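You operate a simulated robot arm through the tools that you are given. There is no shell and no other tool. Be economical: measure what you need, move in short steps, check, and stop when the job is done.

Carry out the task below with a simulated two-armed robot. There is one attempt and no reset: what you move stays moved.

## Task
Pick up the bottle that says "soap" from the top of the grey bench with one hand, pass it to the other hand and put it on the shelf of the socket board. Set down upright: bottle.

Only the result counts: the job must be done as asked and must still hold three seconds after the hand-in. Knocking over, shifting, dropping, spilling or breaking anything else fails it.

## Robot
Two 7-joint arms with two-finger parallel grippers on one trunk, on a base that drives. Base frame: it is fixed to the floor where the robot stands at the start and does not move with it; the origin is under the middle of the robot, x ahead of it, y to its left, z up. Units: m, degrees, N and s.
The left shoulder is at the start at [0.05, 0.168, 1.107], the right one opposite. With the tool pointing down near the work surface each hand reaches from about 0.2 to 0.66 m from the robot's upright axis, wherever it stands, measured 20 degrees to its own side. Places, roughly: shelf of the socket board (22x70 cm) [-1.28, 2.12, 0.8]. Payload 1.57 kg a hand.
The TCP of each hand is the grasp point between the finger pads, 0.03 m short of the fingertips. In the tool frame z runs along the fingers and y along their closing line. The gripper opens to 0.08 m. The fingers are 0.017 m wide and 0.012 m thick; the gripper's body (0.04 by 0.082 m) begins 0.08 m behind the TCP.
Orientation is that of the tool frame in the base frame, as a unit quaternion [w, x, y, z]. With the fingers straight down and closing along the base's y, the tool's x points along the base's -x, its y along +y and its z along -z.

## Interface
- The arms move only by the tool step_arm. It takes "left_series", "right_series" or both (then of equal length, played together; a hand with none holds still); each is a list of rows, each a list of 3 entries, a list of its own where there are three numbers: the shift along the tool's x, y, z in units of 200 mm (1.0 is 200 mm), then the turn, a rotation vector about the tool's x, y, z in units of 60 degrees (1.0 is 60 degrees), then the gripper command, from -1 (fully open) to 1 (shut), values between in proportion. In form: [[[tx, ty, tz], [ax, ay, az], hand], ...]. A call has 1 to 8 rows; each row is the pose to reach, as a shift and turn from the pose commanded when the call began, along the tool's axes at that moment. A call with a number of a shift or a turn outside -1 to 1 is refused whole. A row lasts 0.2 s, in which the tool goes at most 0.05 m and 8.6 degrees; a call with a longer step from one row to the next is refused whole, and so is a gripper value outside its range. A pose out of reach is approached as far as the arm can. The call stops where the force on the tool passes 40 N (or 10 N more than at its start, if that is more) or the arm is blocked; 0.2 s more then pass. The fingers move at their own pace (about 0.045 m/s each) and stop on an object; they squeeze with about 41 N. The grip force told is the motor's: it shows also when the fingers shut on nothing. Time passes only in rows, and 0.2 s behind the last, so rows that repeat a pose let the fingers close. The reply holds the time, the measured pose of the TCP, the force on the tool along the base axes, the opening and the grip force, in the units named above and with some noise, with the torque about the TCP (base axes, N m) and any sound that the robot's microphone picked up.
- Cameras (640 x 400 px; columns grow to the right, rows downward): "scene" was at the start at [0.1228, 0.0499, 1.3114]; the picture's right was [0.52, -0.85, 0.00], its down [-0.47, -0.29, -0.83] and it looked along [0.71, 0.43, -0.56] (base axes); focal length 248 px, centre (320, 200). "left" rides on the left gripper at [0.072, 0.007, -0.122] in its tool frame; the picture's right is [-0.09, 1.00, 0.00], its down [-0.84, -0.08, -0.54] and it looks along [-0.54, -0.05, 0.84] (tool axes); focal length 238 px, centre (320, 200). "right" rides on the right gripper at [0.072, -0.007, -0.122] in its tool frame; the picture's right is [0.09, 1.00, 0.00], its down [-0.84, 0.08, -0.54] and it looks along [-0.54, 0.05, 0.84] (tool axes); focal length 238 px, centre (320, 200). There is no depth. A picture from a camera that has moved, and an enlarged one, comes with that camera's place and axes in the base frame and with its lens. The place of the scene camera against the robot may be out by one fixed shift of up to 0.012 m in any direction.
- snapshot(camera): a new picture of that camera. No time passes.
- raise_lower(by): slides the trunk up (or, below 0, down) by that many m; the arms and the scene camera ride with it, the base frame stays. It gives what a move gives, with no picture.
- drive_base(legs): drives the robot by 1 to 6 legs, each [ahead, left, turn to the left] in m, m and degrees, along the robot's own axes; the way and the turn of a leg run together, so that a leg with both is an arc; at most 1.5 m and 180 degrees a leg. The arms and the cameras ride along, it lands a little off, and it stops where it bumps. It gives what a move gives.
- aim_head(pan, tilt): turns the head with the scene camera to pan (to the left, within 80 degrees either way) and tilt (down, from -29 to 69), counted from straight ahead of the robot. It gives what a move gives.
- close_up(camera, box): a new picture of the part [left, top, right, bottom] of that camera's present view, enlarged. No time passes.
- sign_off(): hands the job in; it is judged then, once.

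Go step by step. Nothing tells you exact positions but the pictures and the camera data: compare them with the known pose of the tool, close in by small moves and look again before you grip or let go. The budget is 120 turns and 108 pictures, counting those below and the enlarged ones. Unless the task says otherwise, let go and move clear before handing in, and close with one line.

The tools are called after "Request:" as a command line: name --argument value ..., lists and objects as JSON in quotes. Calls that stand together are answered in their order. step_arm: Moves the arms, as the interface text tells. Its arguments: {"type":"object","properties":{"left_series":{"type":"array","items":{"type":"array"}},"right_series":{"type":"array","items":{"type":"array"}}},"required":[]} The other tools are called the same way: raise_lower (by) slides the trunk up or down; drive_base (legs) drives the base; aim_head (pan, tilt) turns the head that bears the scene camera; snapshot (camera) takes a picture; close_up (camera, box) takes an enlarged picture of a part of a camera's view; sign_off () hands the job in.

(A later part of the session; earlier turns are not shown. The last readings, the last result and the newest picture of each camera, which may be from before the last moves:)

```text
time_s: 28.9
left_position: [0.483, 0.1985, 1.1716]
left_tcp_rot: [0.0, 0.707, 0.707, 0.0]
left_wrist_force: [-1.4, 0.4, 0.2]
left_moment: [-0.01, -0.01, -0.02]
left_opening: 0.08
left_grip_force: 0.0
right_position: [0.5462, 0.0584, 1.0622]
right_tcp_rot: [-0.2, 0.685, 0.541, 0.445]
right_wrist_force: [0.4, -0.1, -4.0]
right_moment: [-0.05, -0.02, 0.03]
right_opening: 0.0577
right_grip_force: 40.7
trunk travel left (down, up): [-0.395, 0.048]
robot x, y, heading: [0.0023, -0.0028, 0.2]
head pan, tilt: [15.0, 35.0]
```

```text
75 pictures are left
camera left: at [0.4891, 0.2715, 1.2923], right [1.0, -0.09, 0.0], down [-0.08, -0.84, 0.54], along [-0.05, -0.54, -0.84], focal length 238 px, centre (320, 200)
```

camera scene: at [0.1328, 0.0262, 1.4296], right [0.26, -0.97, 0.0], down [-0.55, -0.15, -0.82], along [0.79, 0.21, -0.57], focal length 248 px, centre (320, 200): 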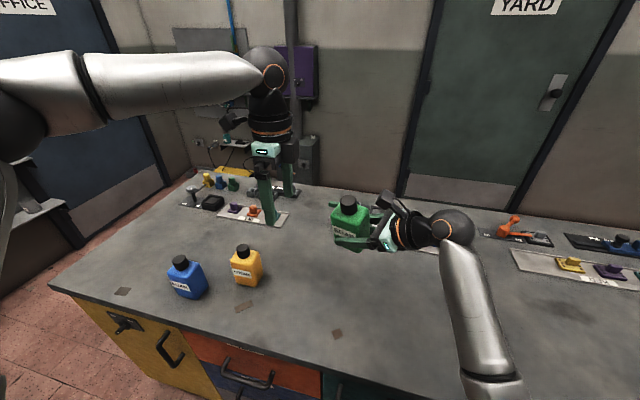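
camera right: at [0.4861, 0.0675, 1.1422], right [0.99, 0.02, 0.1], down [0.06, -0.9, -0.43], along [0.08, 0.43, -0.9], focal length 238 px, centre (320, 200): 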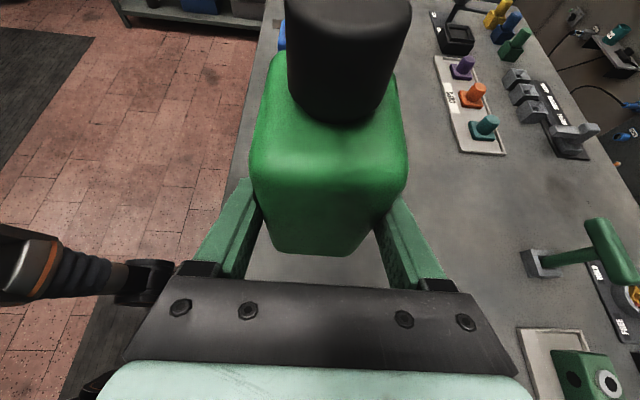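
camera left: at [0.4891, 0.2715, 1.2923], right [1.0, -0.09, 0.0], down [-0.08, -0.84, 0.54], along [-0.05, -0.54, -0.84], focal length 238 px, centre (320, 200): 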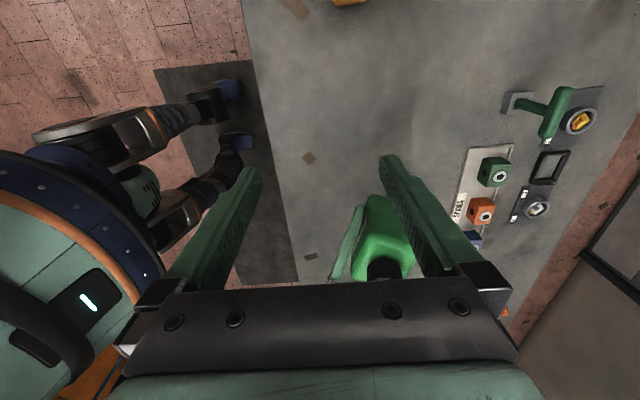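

The right arm keeps running into a limit when moving left. I put it back upright at (0.487, 0.0, 1.06), where it was comfortable, and will instead bring the left hand over to it.

Request:
step_arm --right_series '[[[-0.044, -0.044, -0.082], [0.096, 0.018, -0.001], 1], [[-0.088, -0.088, -0.165], [0.193, 0.037, -0.002], 1], [[-0.132, -0.132, -0.25], [0.29, 0.055, -0.003], 1], [[-0.177, -0.176, -0.33], [0.386, 0.074, -0.003], 1], [[-0.177, -0.176, -0.33], [0.386, 0.074, -0.003], 1]]'

Request:
snapshot --camera "left"

```text
time_s: 30.1
left_position: [0.4826, 0.1978, 1.1719]
left_tcp_rot: [0.001, 0.706, 0.708, -0.001]
left_wrist_force: [0.7, 0.3, 0.2]
left_moment: [0.0, 0.01, 0.01]
left_opening: 0.0801
left_grip_force: 0.1
right_position: [0.4858, 0.0019, 1.0614]
right_tcp_rot: [-0.356, 0.611, 0.613, 0.353]
right_wrist_force: [0.5, 0.2, -3.8]
right_moment: [-0.04, 0.02, 0.02]
right_opening: 0.0577
right_grip_force: 40.7
trunk travel left (down, up): [-0.395, 0.048]
robot x, y, heading: [-0.0049, -0.0002, -0.1]
head pan, tilt: [15.0, 35.0]
```

```text
74 pictures are left
camera left: at [0.489, 0.2715, 1.2924], right [1.0, -0.09, 0.0], down [-0.08, -0.84, 0.54], along [-0.05, -0.54, -0.84], focal length 238 px, centre (320, 200)
```

left: 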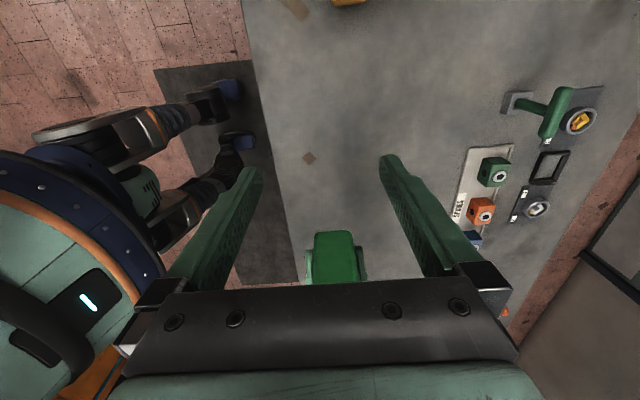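

Request:
step_arm --right_series '[[[-0.047, 0, 0.085], [0, 0, 0], 1], [[-0.094, 0, 0.17], [0, 0, 0], 1], [[-0.14, 0, 0.255], [0, 0, 0], 1]]'

Request:
step_arm --left_series '[[[-0.15, 0.01, 0], [0, 0, 0], -1], [[-0.3, 0.01, 0], [0, 0, 0], -1], [[-0.45, 0.01, 0], [0, 0, 0], -1], [[-0.6, 0.01, 0], [0, 0, 0], -1]]'

Request:
snapshot --camera "left"

Request:
snapshot --camera "scene"

```text
time_s: 30.9
left_position: [0.4824, 0.1979, 1.1718]
left_tcp_rot: [0.0, 0.707, 0.708, -0.001]
left_wrist_force: [0.0, 0.4, -0.1]
left_moment: [0.02, 0.01, 0.01]
left_opening: 0.0802
left_grip_force: 0.1
right_position: [0.4877, 0.033, 1.0102]
right_tcp_rot: [-0.354, 0.613, 0.612, 0.352]
right_wrist_force: [0.3, -0.4, -4.3]
right_moment: [-0.01, 0.04, -0.01]
right_opening: 0.0579
right_grip_force: 40.8
trunk travel left (down, up): [-0.395, 0.048]
robot x, y, heading: [0.0035, -0.0042, 0.1]
head pan, tilt: [15.0, 35.0]
```

```text
time_s: 31.9
left_position: [0.4509, 0.1452, 1.1615]
left_tcp_rot: [0.002, 0.707, 0.707, -0.001]
left_wrist_force: [0.5, -0.3, 0.2]
left_moment: [0.0, -0.03, 0.02]
left_opening: 0.0799
left_grip_force: 0.1
left hand out of reach, approached as far as the arm can: row 1, 2, 3, 4
right_position: [0.4865, 0.0325, 1.0102]
right_tcp_rot: [-0.354, 0.612, 0.613, 0.353]
right_wrist_force: [0.0, -0.2, -4.1]
right_moment: [-0.04, -0.01, 0.0]
right_opening: 0.0576
right_grip_force: 41.4
trunk travel left (down, up): [-0.395, 0.048]
robot x, y, heading: [0.0002, 0.0015, 0.1]
head pan, tilt: [15.0, 35.0]
```

```text
73 pictures are left
camera left: at [0.4567, 0.2203, 1.2833], right [1.0, -0.09, 0.0], down [-0.08, -0.84, 0.54], along [-0.05, -0.54, -0.84], focal length 238 px, centre (320, 200)
```

left: 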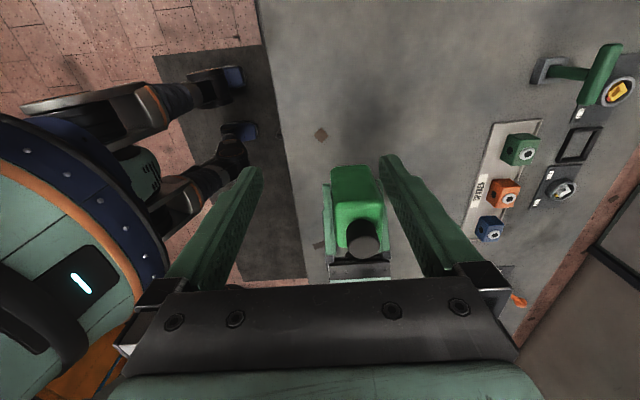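

```text
72 pictures are left
camera scene: at [0.1325, 0.0262, 1.4297], right [0.26, -0.97, 0.0], down [-0.55, -0.15, -0.82], along [0.79, 0.21, -0.57], focal length 248 px, centre (320, 200)
```

scene: 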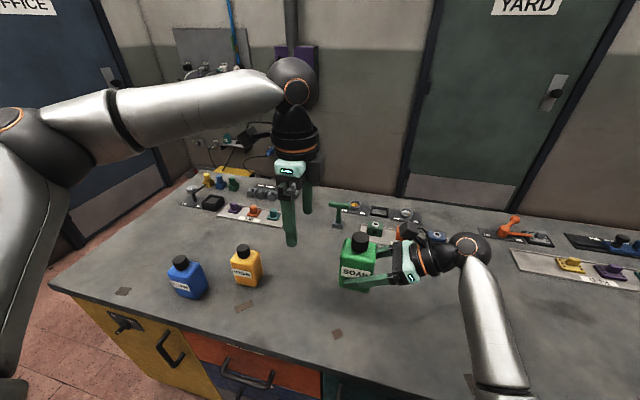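

The left arm with this yaw is limited too; its natural yaw (closing along y) should reach further in, and height clearances still fit. I turn it back.

Request:
step_arm --left_series '[[[0.02, 0, -0.02], [0, 0, -0.125], -1], [[0.04, 0, -0.04], [0, 0, -0.25], -1], [[0.06, 0, -0.06], [0, 0, -0.375], -1], [[0.08, 0, -0.08], [0, 0, -0.5], -1], [[0.1, 0, -0.1], [0, 0, -0.625], -1], [[0.1, 0, -0.1], [0, 0, -0.75], -1], [[0.1, 0, -0.1], [0, 0, -0.875], -1], [[0.1, 0, -0.1], [0, 0, -1.0], -1]]'

Request:
step_arm --left_series '[[[0, 0, 0], [0, 0, -0.125], -1], [[0, 0, 0], [0, 0, -0.25], -1], [[0, 0, 0], [0, 0, -0.375], -1], [[0, 0, 0], [0, 0, -0.5], -1]]'

```text
time_s: 33.8
left_position: [0.4484, 0.1641, 1.1812]
left_tcp_rot: [0.0, 0.256, 0.967, -0.001]
left_wrist_force: [-0.6, -0.5, -1.5]
left_moment: [0.0, -0.04, 0.0]
left_opening: 0.08
left_grip_force: 0.1
right_position: [0.4862, 0.0334, 1.0093]
right_tcp_rot: [-0.354, 0.612, 0.613, 0.353]
right_wrist_force: [-0.1, -0.3, -3.7]
right_moment: [-0.02, 0.01, 0.01]
right_opening: 0.058
right_grip_force: 41.1
trunk travel left (down, up): [-0.395, 0.048]
robot x, y, heading: [-0.0012, 0.0017, -0.0]
head pan, tilt: [15.0, 35.0]
```

```text
time_s: 34.8
left_position: [0.4485, 0.1653, 1.1825]
left_tcp_rot: [-0.001, -0.003, 1.0, -0.001]
left_wrist_force: [0.1, -1.2, -0.2]
left_moment: [-0.01, 0.04, -0.02]
left_opening: 0.0798
left_grip_force: 0.0
right_position: [0.4855, 0.0336, 1.0103]
right_tcp_rot: [-0.356, 0.611, 0.613, 0.353]
right_wrist_force: [-0.5, 0.6, -3.9]
right_moment: [-0.01, -0.02, 0.0]
right_opening: 0.058
right_grip_force: 41.1
trunk travel left (down, up): [-0.395, 0.048]
robot x, y, heading: [0.0022, 0.0033, -0.0]
head pan, tilt: [15.0, 35.0]
```

Request:
step_arm --left_series '[[[-0.03, -0.13, 0], [0, 0, 0], -1], [[-0.06, -0.27, 0], [0, 0, 0], -1], [[-0.1, -0.4, 0], [0, 0, 0], -1]]'

Request:
snapshot --camera "left"

Request:
snapshot --camera "scene"

```text
time_s: 35.5
left_position: [0.4468, 0.1489, 1.1779]
left_tcp_rot: [0.0, -0.002, 1.0, -0.002]
left_wrist_force: [0.4, 0.9, 0.0]
left_moment: [0.0, -0.04, 0.03]
left_opening: 0.08
left_grip_force: 0.0
left hand out of reach, approached as far as the arm can: row 1, 2, 3
right_position: [0.4871, 0.0337, 1.01]
right_tcp_rot: [-0.354, 0.612, 0.613, 0.353]
right_wrist_force: [-0.3, 0.3, -4.2]
right_moment: [-0.01, 0.0, 0.03]
right_opening: 0.0578
right_grip_force: 40.6
trunk travel left (down, up): [-0.395, 0.048]
robot x, y, heading: [-0.0014, -0.0014, 0.0]
head pan, tilt: [15.0, 35.0]
```

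```text
71 pictures are left
camera left: at [0.375, 0.1572, 1.2992], right [0.09, 1.0, 0.0], down [0.84, -0.07, 0.54], along [0.54, -0.05, -0.84], focal length 238 px, centre (320, 200)
```

left: 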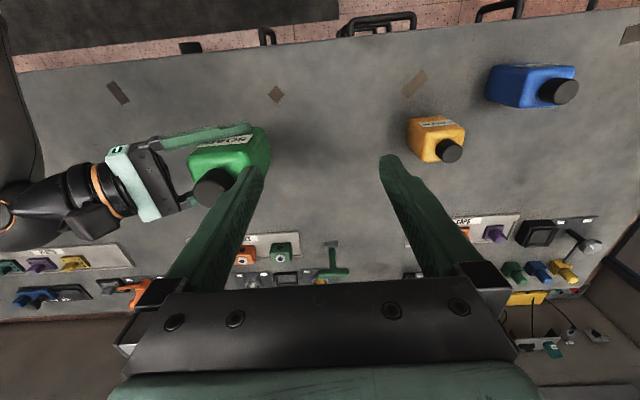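

```text
70 pictures are left
camera scene: at [0.1328, 0.0263, 1.4296], right [0.26, -0.97, 0.0], down [-0.55, -0.15, -0.82], along [0.79, 0.21, -0.57], focal length 248 px, centre (320, 200)
```

scene: 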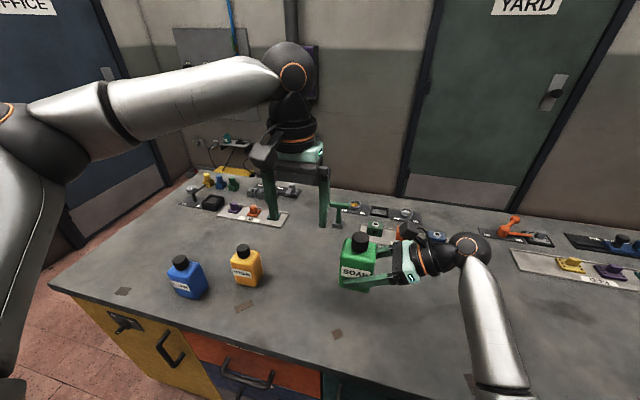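

Both arms seem freer when low relative to the trunk. I raise the trunk further, lower the bottle near the bench, and lower the left hand too.

Request:
raise_lower --by 0.045

Request:
step_arm --left_series '[[[0.0, 0.08, 0.12], [0, 0, 0], -1], [[0.0, 0.08, 0.3], [0, 0, 0], -1], [[0, 0.08, 0.45], [0, 0, 0], -1], [[0, 0.08, 0.6], [0, 0, 0], -1]]' --right_series '[[[-0.16, 0, 0.093], [0, 0, 0], 1], [[-0.32, 0, 0.185], [0, 0, 0], 1], [[-0.48, 0, 0.278], [0, 0, 0], 1], [[-0.65, 0, 0.375], [0, 0, 0], 1]]'

Request:
snapshot --camera "scene"

```text
time_s: 36.4
left_position: [0.4482, 0.1505, 1.2226]
left_tcp_rot: [0.001, 0.0, 1.0, -0.001]
left_wrist_force: [0.7, -1.3, 0.8]
left_moment: [-0.01, 0.02, -0.02]
left_opening: 0.0798
left_grip_force: 0.0
right_position: [0.4874, 0.0337, 1.0549]
right_tcp_rot: [-0.354, 0.612, 0.613, 0.353]
right_wrist_force: [0.2, -0.5, -3.7]
right_moment: [-0.01, 0.0, 0.03]
right_opening: 0.0577
right_grip_force: 41.3
trunk travel left (down, up): [-0.44, 0.003]
robot x, y, heading: [-0.0002, -0.0009, 0.1]
head pan, tilt: [15.0, 35.0]
```

```text
time_s: 37.4
left_position: [0.4452, 0.1644, 1.1036]
left_tcp_rot: [0.0, 0.0, 1.0, -0.001]
left_wrist_force: [0.5, -0.2, -1.0]
left_moment: [0.0, -0.01, 0.0]
left_opening: 0.08
left_grip_force: 0.2
right_position: [0.4914, 0.0258, 0.9032]
right_tcp_rot: [-0.349, 0.615, 0.613, 0.352]
right_wrist_force: [0.3, 0.5, -3.5]
right_moment: [-0.04, -0.02, 0.02]
right_opening: 0.0581
right_grip_force: 41.7
trunk travel left (down, up): [-0.44, 0.003]
robot x, y, heading: [0.0026, 0.0018, -0.2]
head pan, tilt: [15.0, 35.0]
```

```text
69 pictures are left
camera scene: at [0.1335, 0.0263, 1.4746], right [0.26, -0.97, 0.0], down [-0.55, -0.15, -0.82], along [0.79, 0.21, -0.57], focal length 248 px, centre (320, 200)
```

scene: 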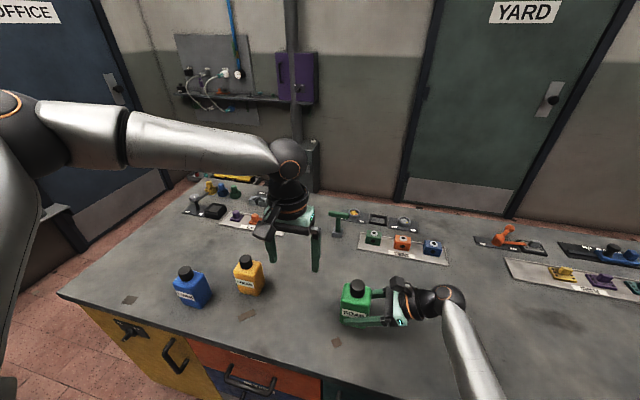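

Request:
step_arm --left_series '[[[-0.07, -0.1, 0.07], [0, 0, 0], -1], [[-0.14, -0.2, 0.14], [0, 0, 0], -1], [[-0.2, -0.3, 0.2], [0, 0, 0], -1]]'

Request:
snapshot --camera "scene"

```text
time_s: 38.2
left_position: [0.4522, 0.1543, 1.0822]
left_tcp_rot: [0.001, 0.0, 1.0, -0.001]
left_wrist_force: [0.4, -0.3, 0.4]
left_moment: [-0.02, 0.01, 0.01]
left_opening: 0.0803
left_grip_force: 0.0
left hand out of reach, approached as far as the arm can: row 1, 2, 3
right_position: [0.4904, 0.0262, 0.9028]
right_tcp_rot: [-0.35, 0.615, 0.613, 0.351]
right_wrist_force: [0.5, 0.0, -2.6]
right_moment: [0.0, 0.0, 0.02]
right_opening: 0.0578
right_grip_force: 40.7
trunk travel left (down, up): [-0.44, 0.003]
robot x, y, heading: [0.0011, -0.0009, 0.1]
head pan, tilt: [15.0, 35.0]
```

```text
68 pictures are left
camera scene: at [0.1329, 0.0263, 1.4746], right [0.26, -0.97, 0.0], down [-0.55, -0.15, -0.82], along [0.79, 0.21, -0.57], focal length 248 px, centre (320, 200)
```

scene: 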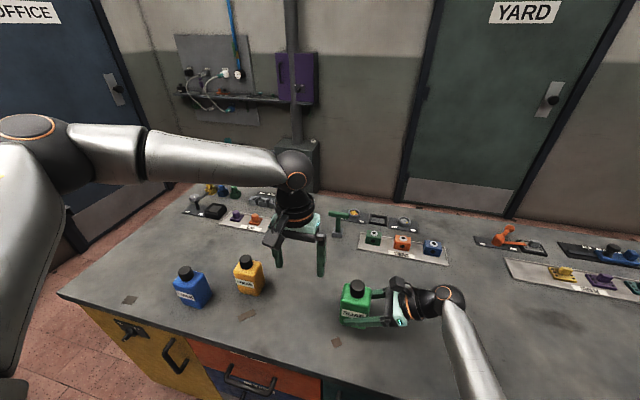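

By mirror symmetry with the right hand's start pose, the left should reach about (0.41, −0.03) pointing down. I bring the meeting place closer: raise both first, then move both to x ≈ 0.41.

Request:
step_arm --left_series '[[[0.06, 0, -0.2], [0, 0, 0], -1], [[0.12, 0, -0.4], [0, 0, 0], -1], [[0.19, 0, -0.6], [0, 0, 0], -1], [[0.25, 0, -0.8], [0, 0, 0], -1]]' --right_series '[[[0.175, -0.005, -0.139], [0, 0, 0], 1], [[0.35, -0.01, -0.278], [0, 0, 0], 1], [[0.525, -0.015, -0.416], [0, 0, 0], 1], [[0.7, -0.02, -0.555], [0, 0, 0], 1]]'

Request:
step_arm --right_series '[[[0, -0.1, 0], [0, 0, 0], 1], [[0, -0.2, 0], [0, 0, 0], 1], [[0, -0.3, 0], [0, 0, 0], 1], [[0, -0.38, 0], [0, 0, 0], 1]]'

Request:
snapshot --camera "scene"

```text
time_s: 39.2
left_position: [0.399, 0.1536, 1.2433]
left_tcp_rot: [0.0, -0.001, 1.0, -0.001]
left_wrist_force: [0.0, 0.4, -0.4]
left_moment: [-0.01, -0.03, 0.01]
left_opening: 0.0799
left_grip_force: 0.1
right_position: [0.4841, 0.0064, 1.0826]
right_tcp_rot: [-0.355, 0.611, 0.613, 0.353]
right_wrist_force: [-0.1, -0.6, -4.0]
right_moment: [-0.01, 0.01, 0.03]
right_opening: 0.0576
right_grip_force: 40.9
trunk travel left (down, up): [-0.44, 0.003]
robot x, y, heading: [-0.0, 0.0006, -0.0]
head pan, tilt: [15.0, 35.0]
```

```text
time_s: 40.2
left_position: [0.4003, 0.1547, 1.2442]
left_tcp_rot: [0.0, -0.002, 1.0, -0.001]
left_wrist_force: [-0.3, -0.5, -0.2]
left_moment: [-0.01, 0.01, -0.01]
left_opening: 0.08
left_grip_force: 0.1
right_position: [0.4071, 0.0063, 1.0815]
right_tcp_rot: [-0.355, 0.612, 0.613, 0.353]
right_wrist_force: [-0.7, -0.5, -3.1]
right_moment: [-0.03, 0.01, -0.01]
right_opening: 0.0578
right_grip_force: 41.2
trunk travel left (down, up): [-0.44, 0.003]
robot x, y, heading: [-0.0008, -0.0011, 0.1]
head pan, tilt: [15.0, 35.0]
```

```text
67 pictures are left
camera scene: at [0.1325, 0.0262, 1.4747], right [0.26, -0.97, 0.0], down [-0.55, -0.15, -0.82], along [0.79, 0.21, -0.57], focal length 248 px, centre (320, 200)
```

scene: 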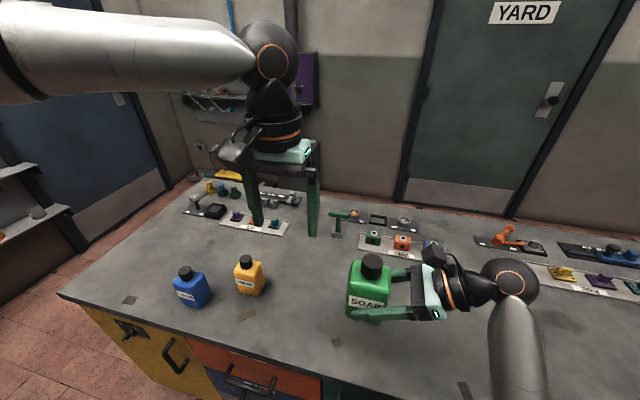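

Right is now happily at (0.407, 0.006, 1.08). Next the left hand moves in over the cap.

Request:
step_arm --left_series '[[[0, -0.15, 0], [0, 0, 0], -1], [[0, -0.3, 0], [0, 0, 0], -1], [[0, -0.45, 0], [0, 0, 0], -1], [[0, -0.6, 0], [0, 0, 0], -1]]'

Request:
snapshot --camera "left"

```text
time_s: 41.2
left_position: [0.4003, 0.1259, 1.2435]
left_tcp_rot: [0.001, -0.003, 1.0, -0.002]
left_wrist_force: [-0.6, -0.2, 0.3]
left_moment: [-0.01, -0.01, -0.03]
left_opening: 0.0802
left_grip_force: 0.1
left hand out of reach, approached as far as the arm can: row 1, 2, 3, 4
right_position: [0.4075, 0.0066, 1.082]
right_tcp_rot: [-0.354, 0.613, 0.612, 0.353]
right_wrist_force: [-0.5, 0.1, -4.8]
right_moment: [-0.04, 0.0, -0.03]
right_opening: 0.0577
right_grip_force: 40.2
trunk travel left (down, up): [-0.44, 0.003]
robot x, y, heading: [0.0022, 0.0004, 0.0]
head pan, tilt: [15.0, 35.0]
```

```text
66 pictures are left
camera left: at [0.3285, 0.1343, 1.3635], right [0.09, 1.0, 0.0], down [0.84, -0.07, 0.54], along [0.54, -0.05, -0.84], focal length 238 px, centre (320, 200)
```

left: 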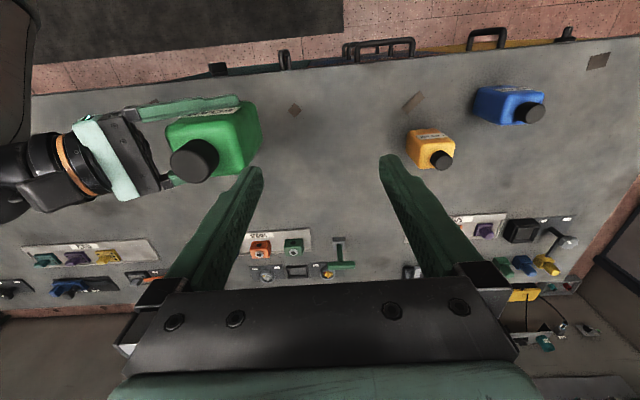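

The left stops at y ≈ 0.126. The right hand at this nearer x may move further left, so I shift the bottle towards y ≈ 0.13.

Request:
step_arm --right_series '[[[0.06, 0, 0.104], [0, 0, 0], 1], [[0.12, 0, 0.208], [0, 0, 0], 1], [[0.18, 0, 0.312], [0, 0, 0], 1], [[0.24, 0, 0.416], [0, 0, 0], 1], [[0.31, 0, 0.537], [0, 0, 0], 1]]'

Request:
snapshot --camera "left"

```text
time_s: 42.4
left_position: [0.4001, 0.1259, 1.2424]
left_tcp_rot: [0.0, -0.002, 1.0, -0.002]
left_wrist_force: [0.5, 0.8, -0.3]
left_moment: [0.01, -0.01, 0.03]
left_opening: 0.0797
left_grip_force: 0.0
right_position: [0.4305, 0.0619, 1.0276]
right_tcp_rot: [-0.296, 0.661, 0.614, 0.315]
right_wrist_force: [-1.5, -0.8, -3.9]
right_moment: [-0.04, -0.01, -0.03]
right_opening: 0.0576
right_grip_force: 40.7
trunk travel left (down, up): [-0.44, 0.003]
robot x, y, heading: [0.001, 0.0002, 0.2]
head pan, tilt: [15.0, 35.0]
stopped in row 5 (right hand): the arm was blocked; the commanded pose is now the measured one
```

```text
65 pictures are left
camera left: at [0.3289, 0.1343, 1.3634], right [0.09, 1.0, 0.0], down [0.84, -0.07, 0.54], along [0.54, -0.05, -0.84], focal length 238 px, centre (320, 200)
```

left: 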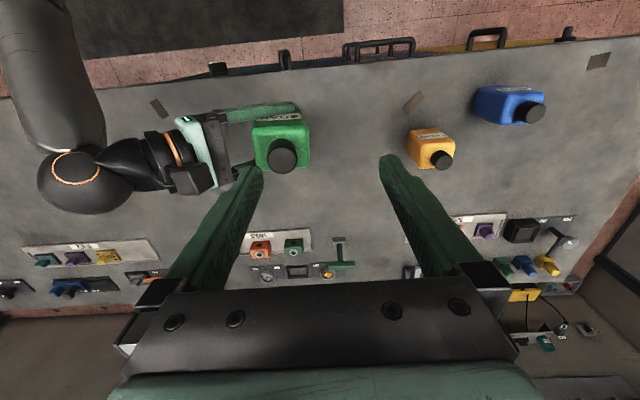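

The right arm again stalls. New idea: mirror the geometry — the left hand also tilts in from its own side (45–50°, closing along x) and grips the cap, so its wrist can stay at y > 0.15. First put the right hand back at its comfortable pose and yaw the left hand −90°.

Request:
step_arm --right_series '[[[-0.017, -0.013, -0.104], [0.0135, 0.0366, -0.0105], 1], [[-0.033, -0.026, -0.208], [0.027, 0.073, -0.021], 1], [[-0.05, -0.04, -0.312], [0.0405, 0.11, -0.0315], 1], [[-0.066, -0.053, -0.416], [0.054, 0.1465, -0.042], 1], [[-0.066, -0.053, -0.416], [0.054, 0.1465, -0.042], 1]]'

Request:
step_arm --left_series '[[[0, 0.075, 0], [0, 0, -0.125], -1], [[0, 0.15, 0], [0, 0, -0.25], -1], [[0, 0.225, 0], [0, 0, -0.375], -1], [[0, 0.3, 0], [0, 0, -0.5], -1], [[0, 0.375, 0], [0, 0, -0.625], -1], [[0, 0.45, 0], [0, 0, -0.75], -1], [[0, 0.525, 0], [0, 0, -0.875], -1], [[0, 0.6, 0], [0, 0, -1.0], -1]]'

Request:
step_arm --left_series '[[[0, 0, 0], [0, 0, -0.125], -1], [[0, 0, 0], [0, 0, -0.25], -1], [[0, 0, 0], [0, 0, -0.375], -1], [[0, 0, 0], [0, 0, -0.5], -1]]'

Request:
snapshot --camera "scene"

```text
time_s: 43.6
left_position: [0.4008, 0.1261, 1.2426]
left_tcp_rot: [0.001, -0.002, 1.0, -0.002]
left_wrist_force: [0.6, -0.3, -0.4]
left_moment: [-0.02, -0.03, 0.01]
left_opening: 0.0799
left_grip_force: 0.0
right_position: [0.4127, -0.0095, 1.0712]
right_tcp_rot: [-0.355, 0.611, 0.613, 0.354]
right_wrist_force: [-0.8, 0.3, -3.5]
right_moment: [-0.03, -0.02, -0.02]
right_opening: 0.0577
right_grip_force: 41.3
trunk travel left (down, up): [-0.44, 0.003]
robot x, y, heading: [-0.0045, -0.0015, 0.3]
head pan, tilt: [15.0, 35.0]
```

```text
time_s: 45.4
left_position: [0.3983, 0.2473, 1.2424]
left_tcp_rot: [0.0, -0.504, 0.864, -0.001]
left_wrist_force: [0.0, -0.2, -0.4]
left_moment: [-0.02, 0.01, -0.02]
left_opening: 0.0801
left_grip_force: 0.1
right_position: [0.4114, -0.0089, 1.0713]
right_tcp_rot: [-0.355, 0.611, 0.612, 0.354]
right_wrist_force: [0.0, 0.6, -4.6]
right_moment: [0.0, 0.02, 0.01]
right_opening: 0.0578
right_grip_force: 41.0
trunk travel left (down, up): [-0.44, 0.003]
robot x, y, heading: [-0.0023, -0.0028, 0.1]
head pan, tilt: [15.0, 35.0]
```

```text
time_s: 46.4
left_position: [0.3991, 0.2458, 1.2433]
left_tcp_rot: [0.001, 0.709, -0.705, 0.002]
left_wrist_force: [0.0, 0.1, 0.3]
left_moment: [0.03, 0.0, 0.03]
left_opening: 0.0801
left_grip_force: 0.0
right_position: [0.4126, -0.0102, 1.071]
right_tcp_rot: [-0.355, 0.612, 0.611, 0.355]
right_wrist_force: [-0.5, -0.3, -4.7]
right_moment: [-0.05, -0.01, 0.01]
right_opening: 0.0577
right_grip_force: 40.8
trunk travel left (down, up): [-0.44, 0.003]
robot x, y, heading: [-0.0007, -0.0002, -0.1]
head pan, tilt: [15.0, 35.0]
```

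```text
64 pictures are left
camera scene: at [0.1327, 0.0261, 1.4746], right [0.26, -0.97, 0.0], down [-0.55, -0.15, -0.82], along [0.79, 0.21, -0.57], focal length 248 px, centre (320, 200)
```

scene: 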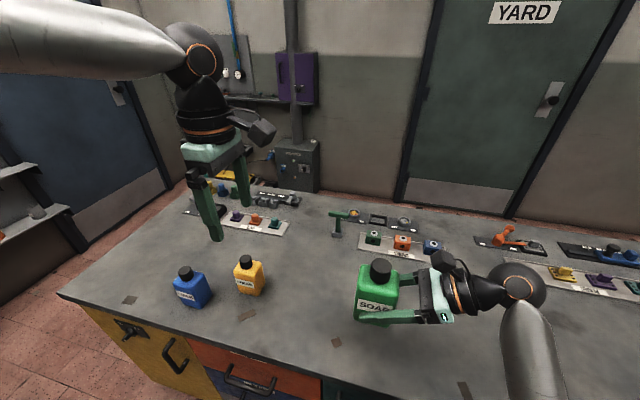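

Request:
step_arm --left_series '[[[0, 0, 0], [0, 0.12, 0], -1], [[0, 0, 0], [0, 0.24, 0], -1], [[0, 0, 0], [0, 0.36, 0], -1], [[0, 0, 0], [0, 0.48, 0], -1], [[0, 0, 0], [0, 0.6, 0], -1], [[0, 0, 0], [0, 0.72, 0], -1], [[0, 0, 0], [0, 0.833, 0], -1]]'

Request:
snapshot --camera "left"

Request:
snapshot --camera "scene"

```text
time_s: 48.0
left_position: [0.3999, 0.2469, 1.2426]
left_tcp_rot: [0.3, 0.641, -0.639, 0.302]
left_wrist_force: [0.2, -0.7, 0.7]
left_moment: [-0.02, -0.01, 0.0]
left_opening: 0.0801
left_grip_force: 0.0
right_position: [0.4123, -0.0088, 1.0705]
right_tcp_rot: [-0.355, 0.611, 0.612, 0.354]
right_wrist_force: [-0.8, -0.1, -2.9]
right_moment: [0.0, 0.01, 0.03]
right_opening: 0.0579
right_grip_force: 40.9
trunk travel left (down, up): [-0.44, 0.003]
robot x, y, heading: [-0.0013, 0.0004, 0.0]
head pan, tilt: [15.0, 35.0]
```

```text
63 pictures are left
camera left: at [0.3934, 0.2959, 1.3743], right [-1.0, 0.05, -0.07], down [0.07, 0.95, -0.3], along [0.05, -0.3, -0.95], focal length 238 px, centre (320, 200)
```

left: 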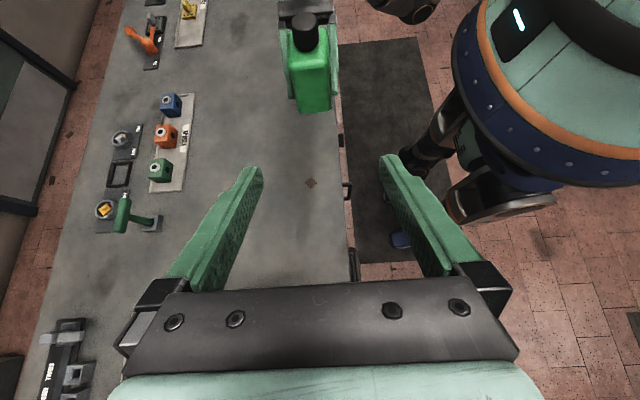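

```text
62 pictures are left
camera scene: at [0.1328, 0.0267, 1.4746], right [0.26, -0.97, 0.0], down [-0.55, -0.15, -0.82], along [0.79, 0.21, -0.57], focal length 248 px, centre (320, 200)
```

scene: 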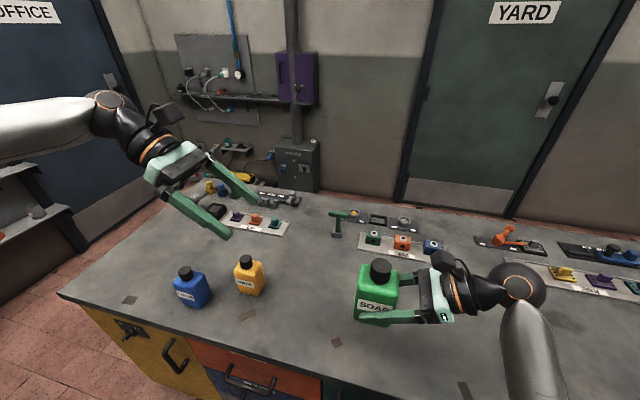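

The left camera confirms the cap at about (0.413, −0.002, 1.14). I move the left hand to a point 10 cm short of the cap along its fingers.

Request:
step_arm --left_series '[[[0.083, -0.0125, 0.143], [0, 0, 0], -1], [[0.166, -0.025, 0.286], [0, 0, 0], -1], [[0.248, -0.0375, 0.43], [0, 0, 0], -1], [[0.331, -0.05, 0.573], [0, 0, 0], -1], [[0.414, -0.0625, 0.716], [0, 0, 0], -1]]'

Request:
snapshot --camera "left"

Request:
snapshot --camera "right"

Request:
snapshot --camera "scene"

```text
time_s: 49.2
left_position: [0.4126, 0.0812, 1.2119]
left_tcp_rot: [0.298, 0.642, -0.638, 0.301]
left_wrist_force: [0.6, 0.2, 0.1]
left_moment: [-0.01, 0.03, -0.03]
left_opening: 0.0799
left_grip_force: 0.0
right_position: [0.4137, -0.0102, 1.0705]
right_tcp_rot: [-0.355, 0.612, 0.612, 0.355]
right_wrist_force: [0.5, -0.1, -4.5]
right_moment: [0.01, -0.02, -0.01]
right_opening: 0.0577
right_grip_force: 41.1
trunk travel left (down, up): [-0.44, 0.003]
robot x, y, heading: [-0.0034, -0.0019, -0.2]
head pan, tilt: [15.0, 35.0]
```

```text
61 pictures are left
camera left: at [0.4061, 0.1295, 1.3449], right [-1.0, 0.05, -0.07], down [0.07, 0.95, -0.29], along [0.05, -0.3, -0.95], focal length 238 px, centre (320, 200)
```

left: 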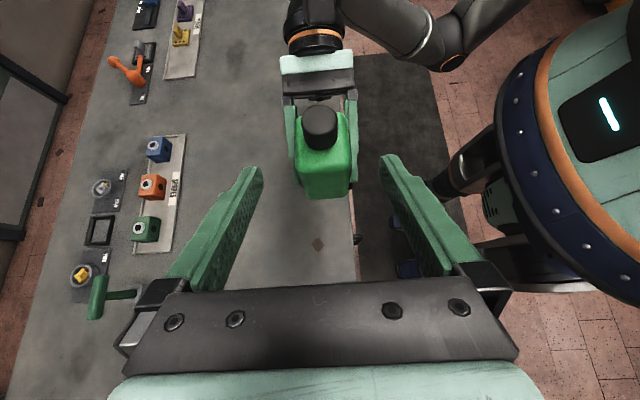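

```text
60 pictures are left
camera right: at [0.4062, -0.08, 1.1926], right [1.0, 0.05, 0.08], down [0.08, -0.89, -0.46], along [0.05, 0.46, -0.89], focal length 238 px, centre (320, 200)
```

right: 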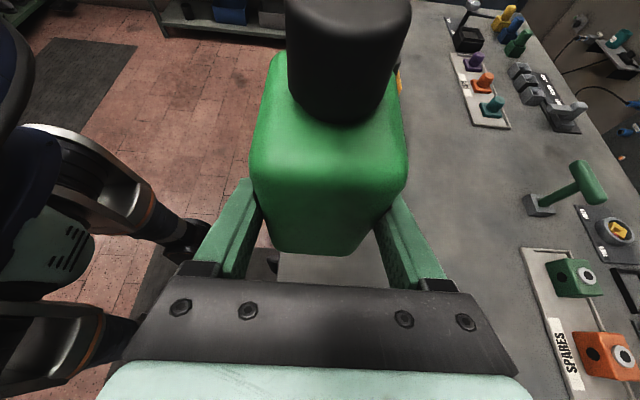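

```text
59 pictures are left
camera scene: at [0.1331, 0.0255, 1.4746], right [0.26, -0.97, 0.0], down [-0.55, -0.15, -0.82], along [0.79, 0.21, -0.57], focal length 248 px, centre (320, 200)
```

scene: 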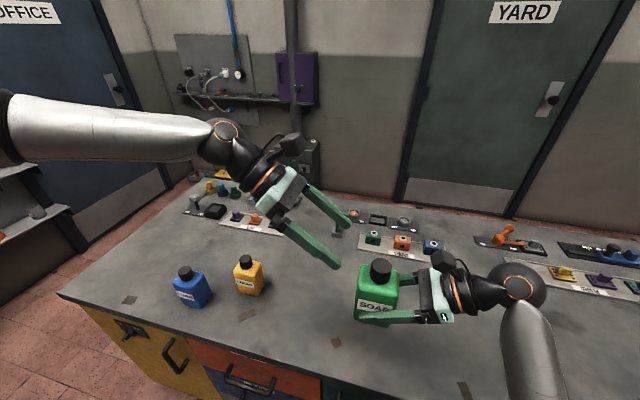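

The left hand reaches well. Refining with both wrist cameras, the cap is at about (0.4135, −0.004), z 1.139–1.167. I advance around it, still open.

Request:
step_arm --left_series '[[[0.067, -0.005, 0.05], [0, 0, 0], -1], [[0.067, -0.005, 0.17], [0, 0, 0], -1], [[0.067, -0.005, 0.29], [0, 0, 0], -1], [[0.067, -0.005, 0.418], [0, 0, 0], -1]]'

Request:
snapshot --camera "left"

Request:
snapshot --camera "right"

Request:
close_up --camera "scene" --box '[260, 170, 500, 330]'

```text
time_s: 50.2
left_position: [0.4143, 0.0094, 1.1687]
left_tcp_rot: [0.299, 0.642, -0.639, 0.301]
left_wrist_force: [0.1, -0.2, -0.2]
left_moment: [0.0, 0.01, 0.0]
left_opening: 0.08
left_grip_force: 0.0
right_position: [0.4127, -0.0086, 1.0713]
right_tcp_rot: [-0.355, 0.611, 0.612, 0.354]
right_wrist_force: [0.8, 0.0, -3.6]
right_moment: [-0.01, -0.02, -0.01]
right_opening: 0.0578
right_grip_force: 40.4
trunk travel left (down, up): [-0.44, 0.003]
robot x, y, heading: [0.0013, 0.0002, -0.1]
head pan, tilt: [15.0, 35.0]
```

```text
58 pictures are left
camera left: at [0.4077, 0.0587, 1.3015], right [-1.0, 0.05, -0.07], down [0.07, 0.95, -0.3], along [0.05, -0.3, -0.95], focal length 238 px, centre (320, 200)
```

left: 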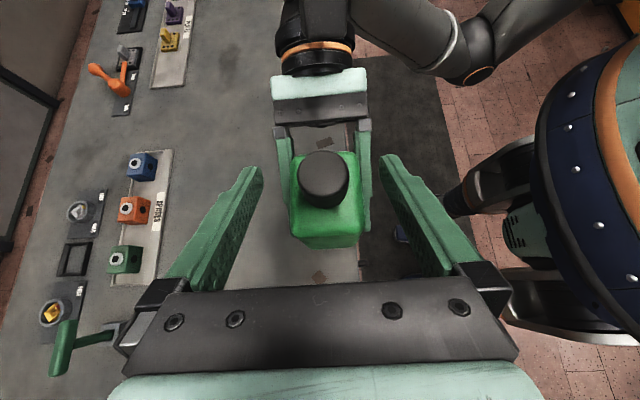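

```text
57 pictures are left
camera right: at [0.4061, -0.0797, 1.1926], right [1.0, 0.05, 0.08], down [0.08, -0.89, -0.46], along [0.05, 0.46, -0.89], focal length 238 px, centre (320, 200)
```

right: 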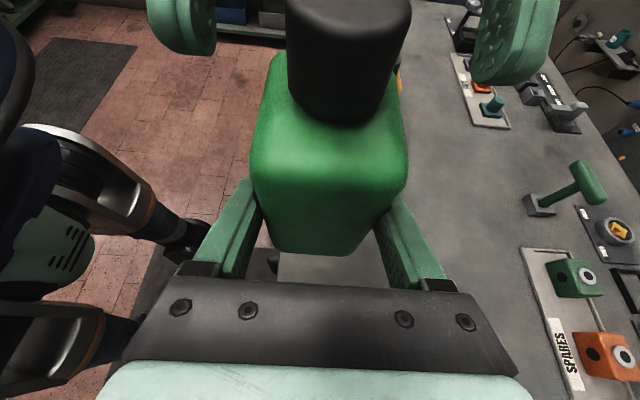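

```text
2.50 times, centred on (380, 250) of scene
camera zoom: at [0.133, 0.0259, 1.4746], right [0.26, -0.97, 0.0], down [-0.55, -0.15, -0.82], along [0.79, 0.21, -0.57], focal length 621 px, centre (170, 75)
```

zoom: 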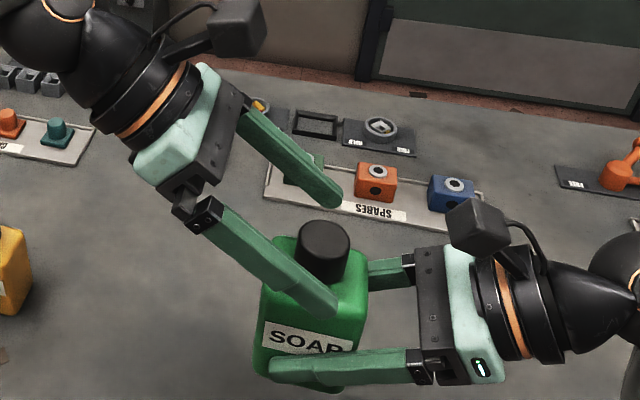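

The fingers straddle the cap evenly. I lower by 4 mm for a deeper hold and close the left hand.

Request:
step_arm --left_series '[[[-0.0155, 0, 0.013], [0, 0, 0], -1], [[-0.0155, 0, 0.013], [0, 0, 0], -0.2], [[-0.0155, 0, 0.013], [0, 0, 0], 0.3], [[-0.0155, 0, 0.013], [0, 0, 0], 1], [[-0.0155, 0, 0.013], [0, 0, 0], 1], [[-0.0155, 0, 0.013], [0, 0, 0], 1], [[-0.0155, 0, 0.013], [0, 0, 0], 1]]'

Request:
snapshot --camera "left"

Request:
snapshot --camera "right"

Request:
close_up --camera "scene" --box '[260, 170, 500, 330]'

```text
time_s: 51.8
left_position: [0.4136, 0.009, 1.1658]
left_tcp_rot: [0.301, 0.641, -0.64, 0.299]
left_wrist_force: [-14.5, -0.1, 1.8]
left_moment: [-0.32, 0.24, -0.45]
left_opening: 0.0306
left_grip_force: 39.8
right_position: [0.4133, -0.0097, 1.0715]
right_tcp_rot: [-0.354, 0.613, 0.611, 0.355]
right_wrist_force: [13.8, 0.4, -7.0]
right_moment: [0.23, 1.08, 0.19]
right_opening: 0.058
right_grip_force: 40.7
trunk travel left (down, up): [-0.44, 0.003]
robot x, y, heading: [-0.0021, -0.0008, 0.1]
head pan, tilt: [15.0, 35.0]
```

```text
55 pictures are left
camera left: at [0.4071, 0.0591, 1.2977], right [-1.0, 0.06, -0.07], down [0.08, 0.95, -0.29], along [0.05, -0.3, -0.95], focal length 238 px, centre (320, 200)
```

left: 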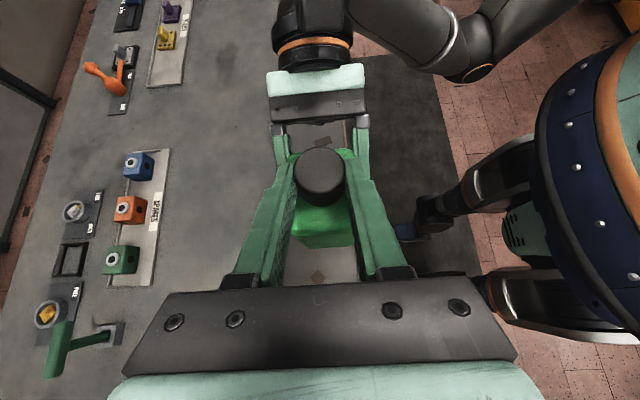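

```text
54 pictures are left
camera right: at [0.4065, -0.0797, 1.1926], right [1.0, 0.04, 0.08], down [0.07, -0.89, -0.46], along [0.05, 0.46, -0.89], focal length 238 px, centre (320, 200)
```

right: 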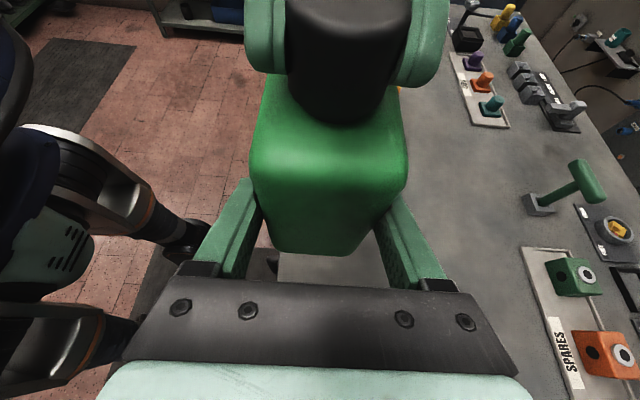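

```text
2.50 times, centred on (380, 250) of scene
camera zoom: at [0.1327, 0.0262, 1.4746], right [0.26, -0.97, 0.0], down [-0.55, -0.15, -0.82], along [0.79, 0.21, -0.57], focal length 621 px, centre (170, 75)
```

zoom: 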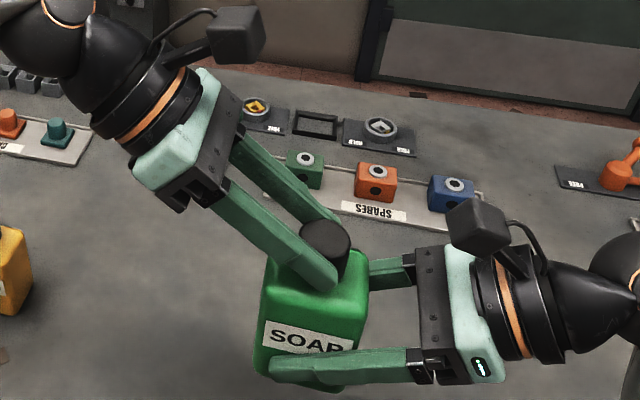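

The cap is gripped (3 cm across). Now the right hand opens and draws back along its fingers.

Request:
step_arm --right_series '[[[0, 0, 0], [0, 0, 0], 0.3], [[0, 0, 0], [0, 0, 0], -0.5], [[0, 0, 0], [0, 0, 0], -1], [[0, 0, 0], [0, 0, 0], -1], [[0, 0, 0], [0, 0, 0], -1]]'

Request:
snapshot --camera "right"

```text
time_s: 53.0
left_position: [0.4149, 0.0099, 1.1658]
left_tcp_rot: [0.298, 0.642, -0.639, 0.301]
left_wrist_force: [0.3, 0.5, -0.1]
left_moment: [0.07, -0.01, -0.01]
left_opening: 0.0305
left_grip_force: 39.6
right_position: [0.4125, -0.0091, 1.0714]
right_tcp_rot: [-0.355, 0.611, 0.613, 0.354]
right_wrist_force: [-0.5, 0.4, -1.1]
right_moment: [0.0, 0.0, 0.01]
right_opening: 0.0801
right_grip_force: 0.1
trunk travel left (down, up): [-0.44, 0.003]
robot x, y, heading: [0.0005, -0.0008, 0.3]
head pan, tilt: [15.0, 35.0]
```

```text
52 pictures are left
camera right: at [0.4058, -0.0794, 1.1929], right [1.0, 0.05, 0.08], down [0.08, -0.89, -0.46], along [0.05, 0.46, -0.89], focal length 238 px, centre (320, 200)
```

right: 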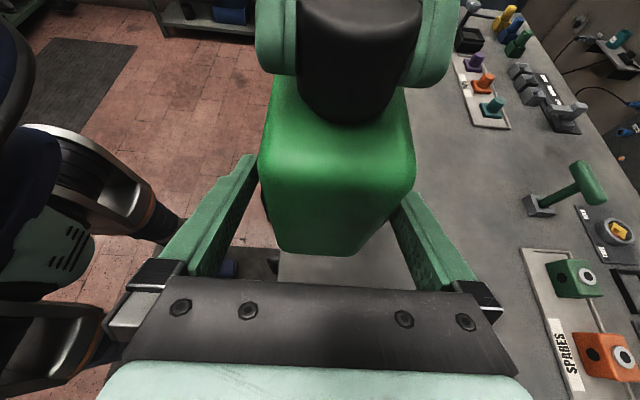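

Request:
step_arm --right_series '[[[0, -0.01, -0.1], [0, 0, 0], -1], [[0, -0.01, -0.25], [0, 0, 0], -1], [[0, -0.01, -0.45], [0, 0, 0], -1], [[0, -0.01, -0.65], [0, 0, 0], -1]]'

Request:
snapshot --camera "scene"

Request:
snapshot --camera "right"

```text
time_s: 54.0
left_position: [0.4143, 0.0105, 1.1662]
left_tcp_rot: [0.299, 0.642, -0.639, 0.301]
left_wrist_force: [1.0, 0.2, 0.2]
left_moment: [0.04, 0.01, -0.01]
left_opening: 0.0306
left_grip_force: 39.7
right_position: [0.4141, -0.122, 1.1337]
right_tcp_rot: [-0.355, 0.612, 0.612, 0.355]
right_wrist_force: [-0.4, 0.0, -0.3]
right_moment: [0.04, -0.02, -0.04]
right_opening: 0.08
right_grip_force: 0.1
trunk travel left (down, up): [-0.44, 0.003]
robot x, y, heading: [0.0004, -0.0032, 0.3]
head pan, tilt: [15.0, 35.0]
```

```text
51 pictures are left
camera scene: at [0.1326, 0.0256, 1.4746], right [0.26, -0.97, 0.0], down [-0.55, -0.15, -0.82], along [0.79, 0.21, -0.57], focal length 248 px, centre (320, 200)
```

scene: 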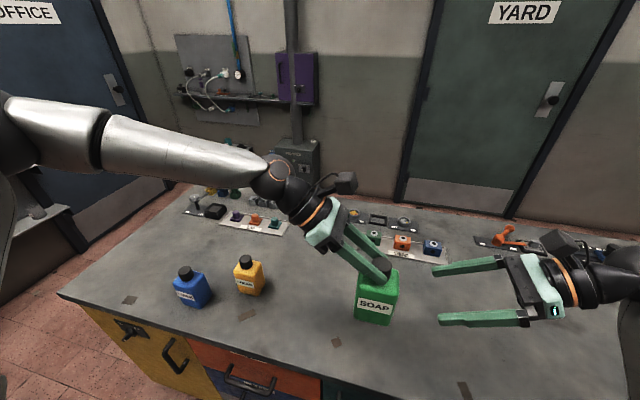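

```text
50 pictures are left
camera right: at [0.4072, -0.1931, 1.2558], right [1.0, 0.05, 0.08], down [0.08, -0.89, -0.46], along [0.05, 0.46, -0.89], focal length 238 px, centre (320, 200)
```

right: 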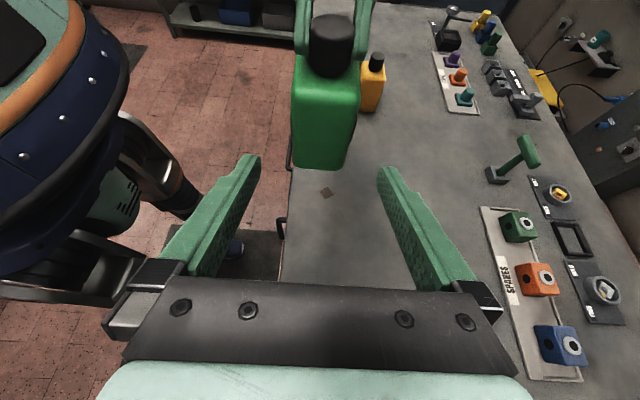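

The left hand alone holds the bottle, upright. I bring the left hand in to its own side and back the robot off from the bench.

Request:
step_arm --left_series '[[[-0.1, 0.02, -0.12], [0, 0, 0], 1], [[-0.2, 0.04, -0.24], [0, 0, 0], 1], [[-0.32, 0.06, -0.38], [0, 0, 0], 1], [[-0.44, 0.08, -0.53], [0, 0, 0], 1]]' --right_series '[[[0, -0.05, -0.05], [0, 0, 0], -1], [[0, -0.1, -0.1], [0, 0, 0], -1], [[0, -0.15, -0.15], [0, 0, 0], -1], [[0, -0.2, -0.2], [0, 0, 0], -1]]'

Request:
drive_base --legs '[[-0.5, 0, 0]]'

Request:
aim_head --pan 75 --tilt 30

Request:
snapshot --camera "scene"

```text
time_s: 55.0
left_position: [0.3972, 0.149, 1.1671]
left_tcp_rot: [0.299, 0.642, -0.639, 0.301]
left_wrist_force: [-0.5, -0.2, -4.3]
left_moment: [0.06, -0.02, 0.03]
left_opening: 0.0306
left_grip_force: 39.8
right_position: [0.3717, -0.1588, 1.1538]
right_tcp_rot: [-0.355, 0.611, 0.613, 0.354]
right_wrist_force: [0.3, -0.4, -0.6]
right_moment: [0.01, 0.02, -0.02]
right_opening: 0.0801
right_grip_force: 0.1
trunk travel left (down, up): [-0.44, 0.003]
robot x, y, heading: [-0.0022, -0.0011, -0.0]
head pan, tilt: [15.0, 35.0]
```

```text
time_s: 57.9
left_position: [-0.0944, 0.1486, 1.1681]
left_tcp_rot: [0.299, 0.642, -0.639, 0.301]
left_wrist_force: [-0.9, -1.0, -3.7]
left_moment: [0.06, 0.01, -0.01]
left_opening: 0.0304
left_grip_force: 39.5
right_position: [-0.1193, -0.1564, 1.1546]
right_tcp_rot: [-0.354, 0.611, 0.613, 0.354]
right_wrist_force: [-0.5, -0.2, 0.8]
right_moment: [0.03, 0.01, -0.04]
right_opening: 0.0801
right_grip_force: 0.0
trunk travel left (down, up): [-0.44, 0.003]
robot x, y, heading: [-0.488, 0.0036, 0.4]
head pan, tilt: [15.0, 35.0]
```

```text
time_s: 59.2
left_position: [-0.0932, 0.1491, 1.1671]
left_tcp_rot: [0.298, 0.643, -0.639, 0.3]
left_wrist_force: [0.4, 0.3, -3.2]
left_moment: [0.02, -0.01, 0.02]
left_opening: 0.0306
left_grip_force: 40.1
right_position: [-0.1186, -0.1569, 1.1541]
right_tcp_rot: [-0.354, 0.612, 0.613, 0.354]
right_wrist_force: [-0.4, -0.8, -0.2]
right_moment: [-0.01, 0.02, 0.02]
right_opening: 0.08
right_grip_force: 0.1
trunk travel left (down, up): [-0.44, 0.003]
robot x, y, heading: [-0.4945, -0.0015, -0.1]
head pan, tilt: [75.0, 30.0]
```

```text
49 pictures are left
camera scene: at [-0.4209, 0.0907, 1.4824], right [0.97, -0.26, 0.0], down [-0.13, -0.48, -0.87], along [0.22, 0.84, -0.5], focal length 248 px, centre (320, 200)
```

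scene: 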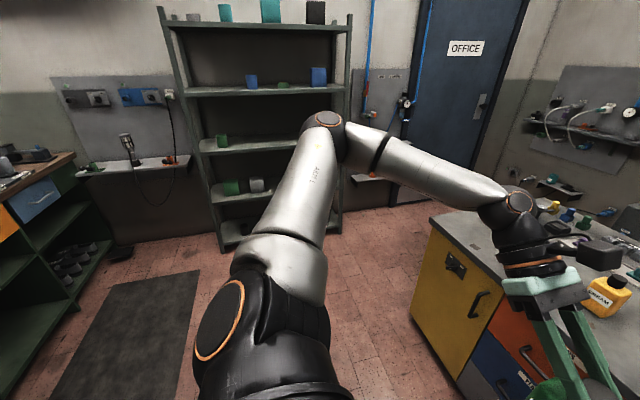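

Request:
drive_base --legs '[[0, 0, 90], [0.9, 0.7, 0]]'

Request:
aim_head --pan 0 --tilt 25

Request:
snapshot --camera "scene"

```text
time_s: 68.9
left_position: [-1.3612, 1.3057, 1.1671]
left_tcp_rot: [-0.003, 0.906, 0.004, 0.423]
left_wrist_force: [0.7, -0.1, -4.1]
left_moment: [-0.01, 0.04, -0.02]
left_opening: 0.0306
left_grip_force: 39.6
right_position: [-1.0554, 1.2796, 1.1551]
right_tcp_rot: [-0.502, -0.001, 0.865, 0.0]
right_wrist_force: [0.2, -0.4, 0.3]
right_moment: [0.0, -0.02, -0.01]
right_opening: 0.0803
right_grip_force: 0.1
trunk travel left (down, up): [-0.44, 0.003]
robot x, y, heading: [-1.2119, 0.9066, 90.1]
head pan, tilt: [75.0, 30.0]
```

```text
time_s: 70.4
left_position: [-1.3608, 1.3053, 1.1685]
left_tcp_rot: [-0.002, 0.906, 0.003, 0.424]
left_wrist_force: [0.8, 0.1, -3.8]
left_moment: [0.0, 0.06, 0.03]
left_opening: 0.031
left_grip_force: 40.0
right_position: [-1.0557, 1.2793, 1.1543]
right_tcp_rot: [-0.502, -0.001, 0.865, -0.001]
right_wrist_force: [0.6, -0.5, -0.5]
right_moment: [0.02, -0.01, 0.0]
right_opening: 0.08
right_grip_force: 0.0
trunk travel left (down, up): [-0.44, 0.003]
robot x, y, heading: [-1.2148, 0.9079, 89.9]
head pan, tilt: [0.0, 25.0]
```

```text
48 pictures are left
camera scene: at [-1.2058, 1.0432, 1.4904], right [1.0, 0.0, 0.0], down [0.0, -0.42, -0.91], along [0.0, 0.91, -0.42], focal length 248 px, centre (320, 200)
```

scene: 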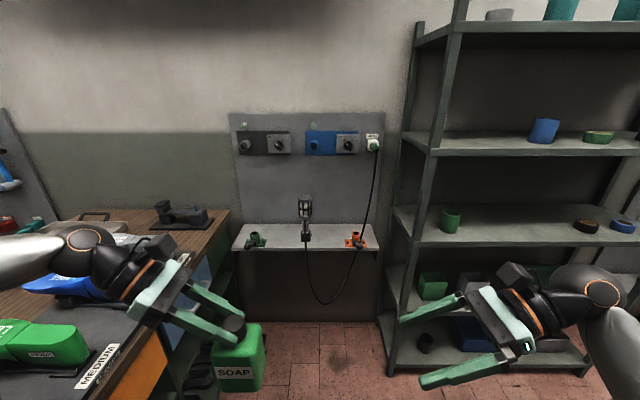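

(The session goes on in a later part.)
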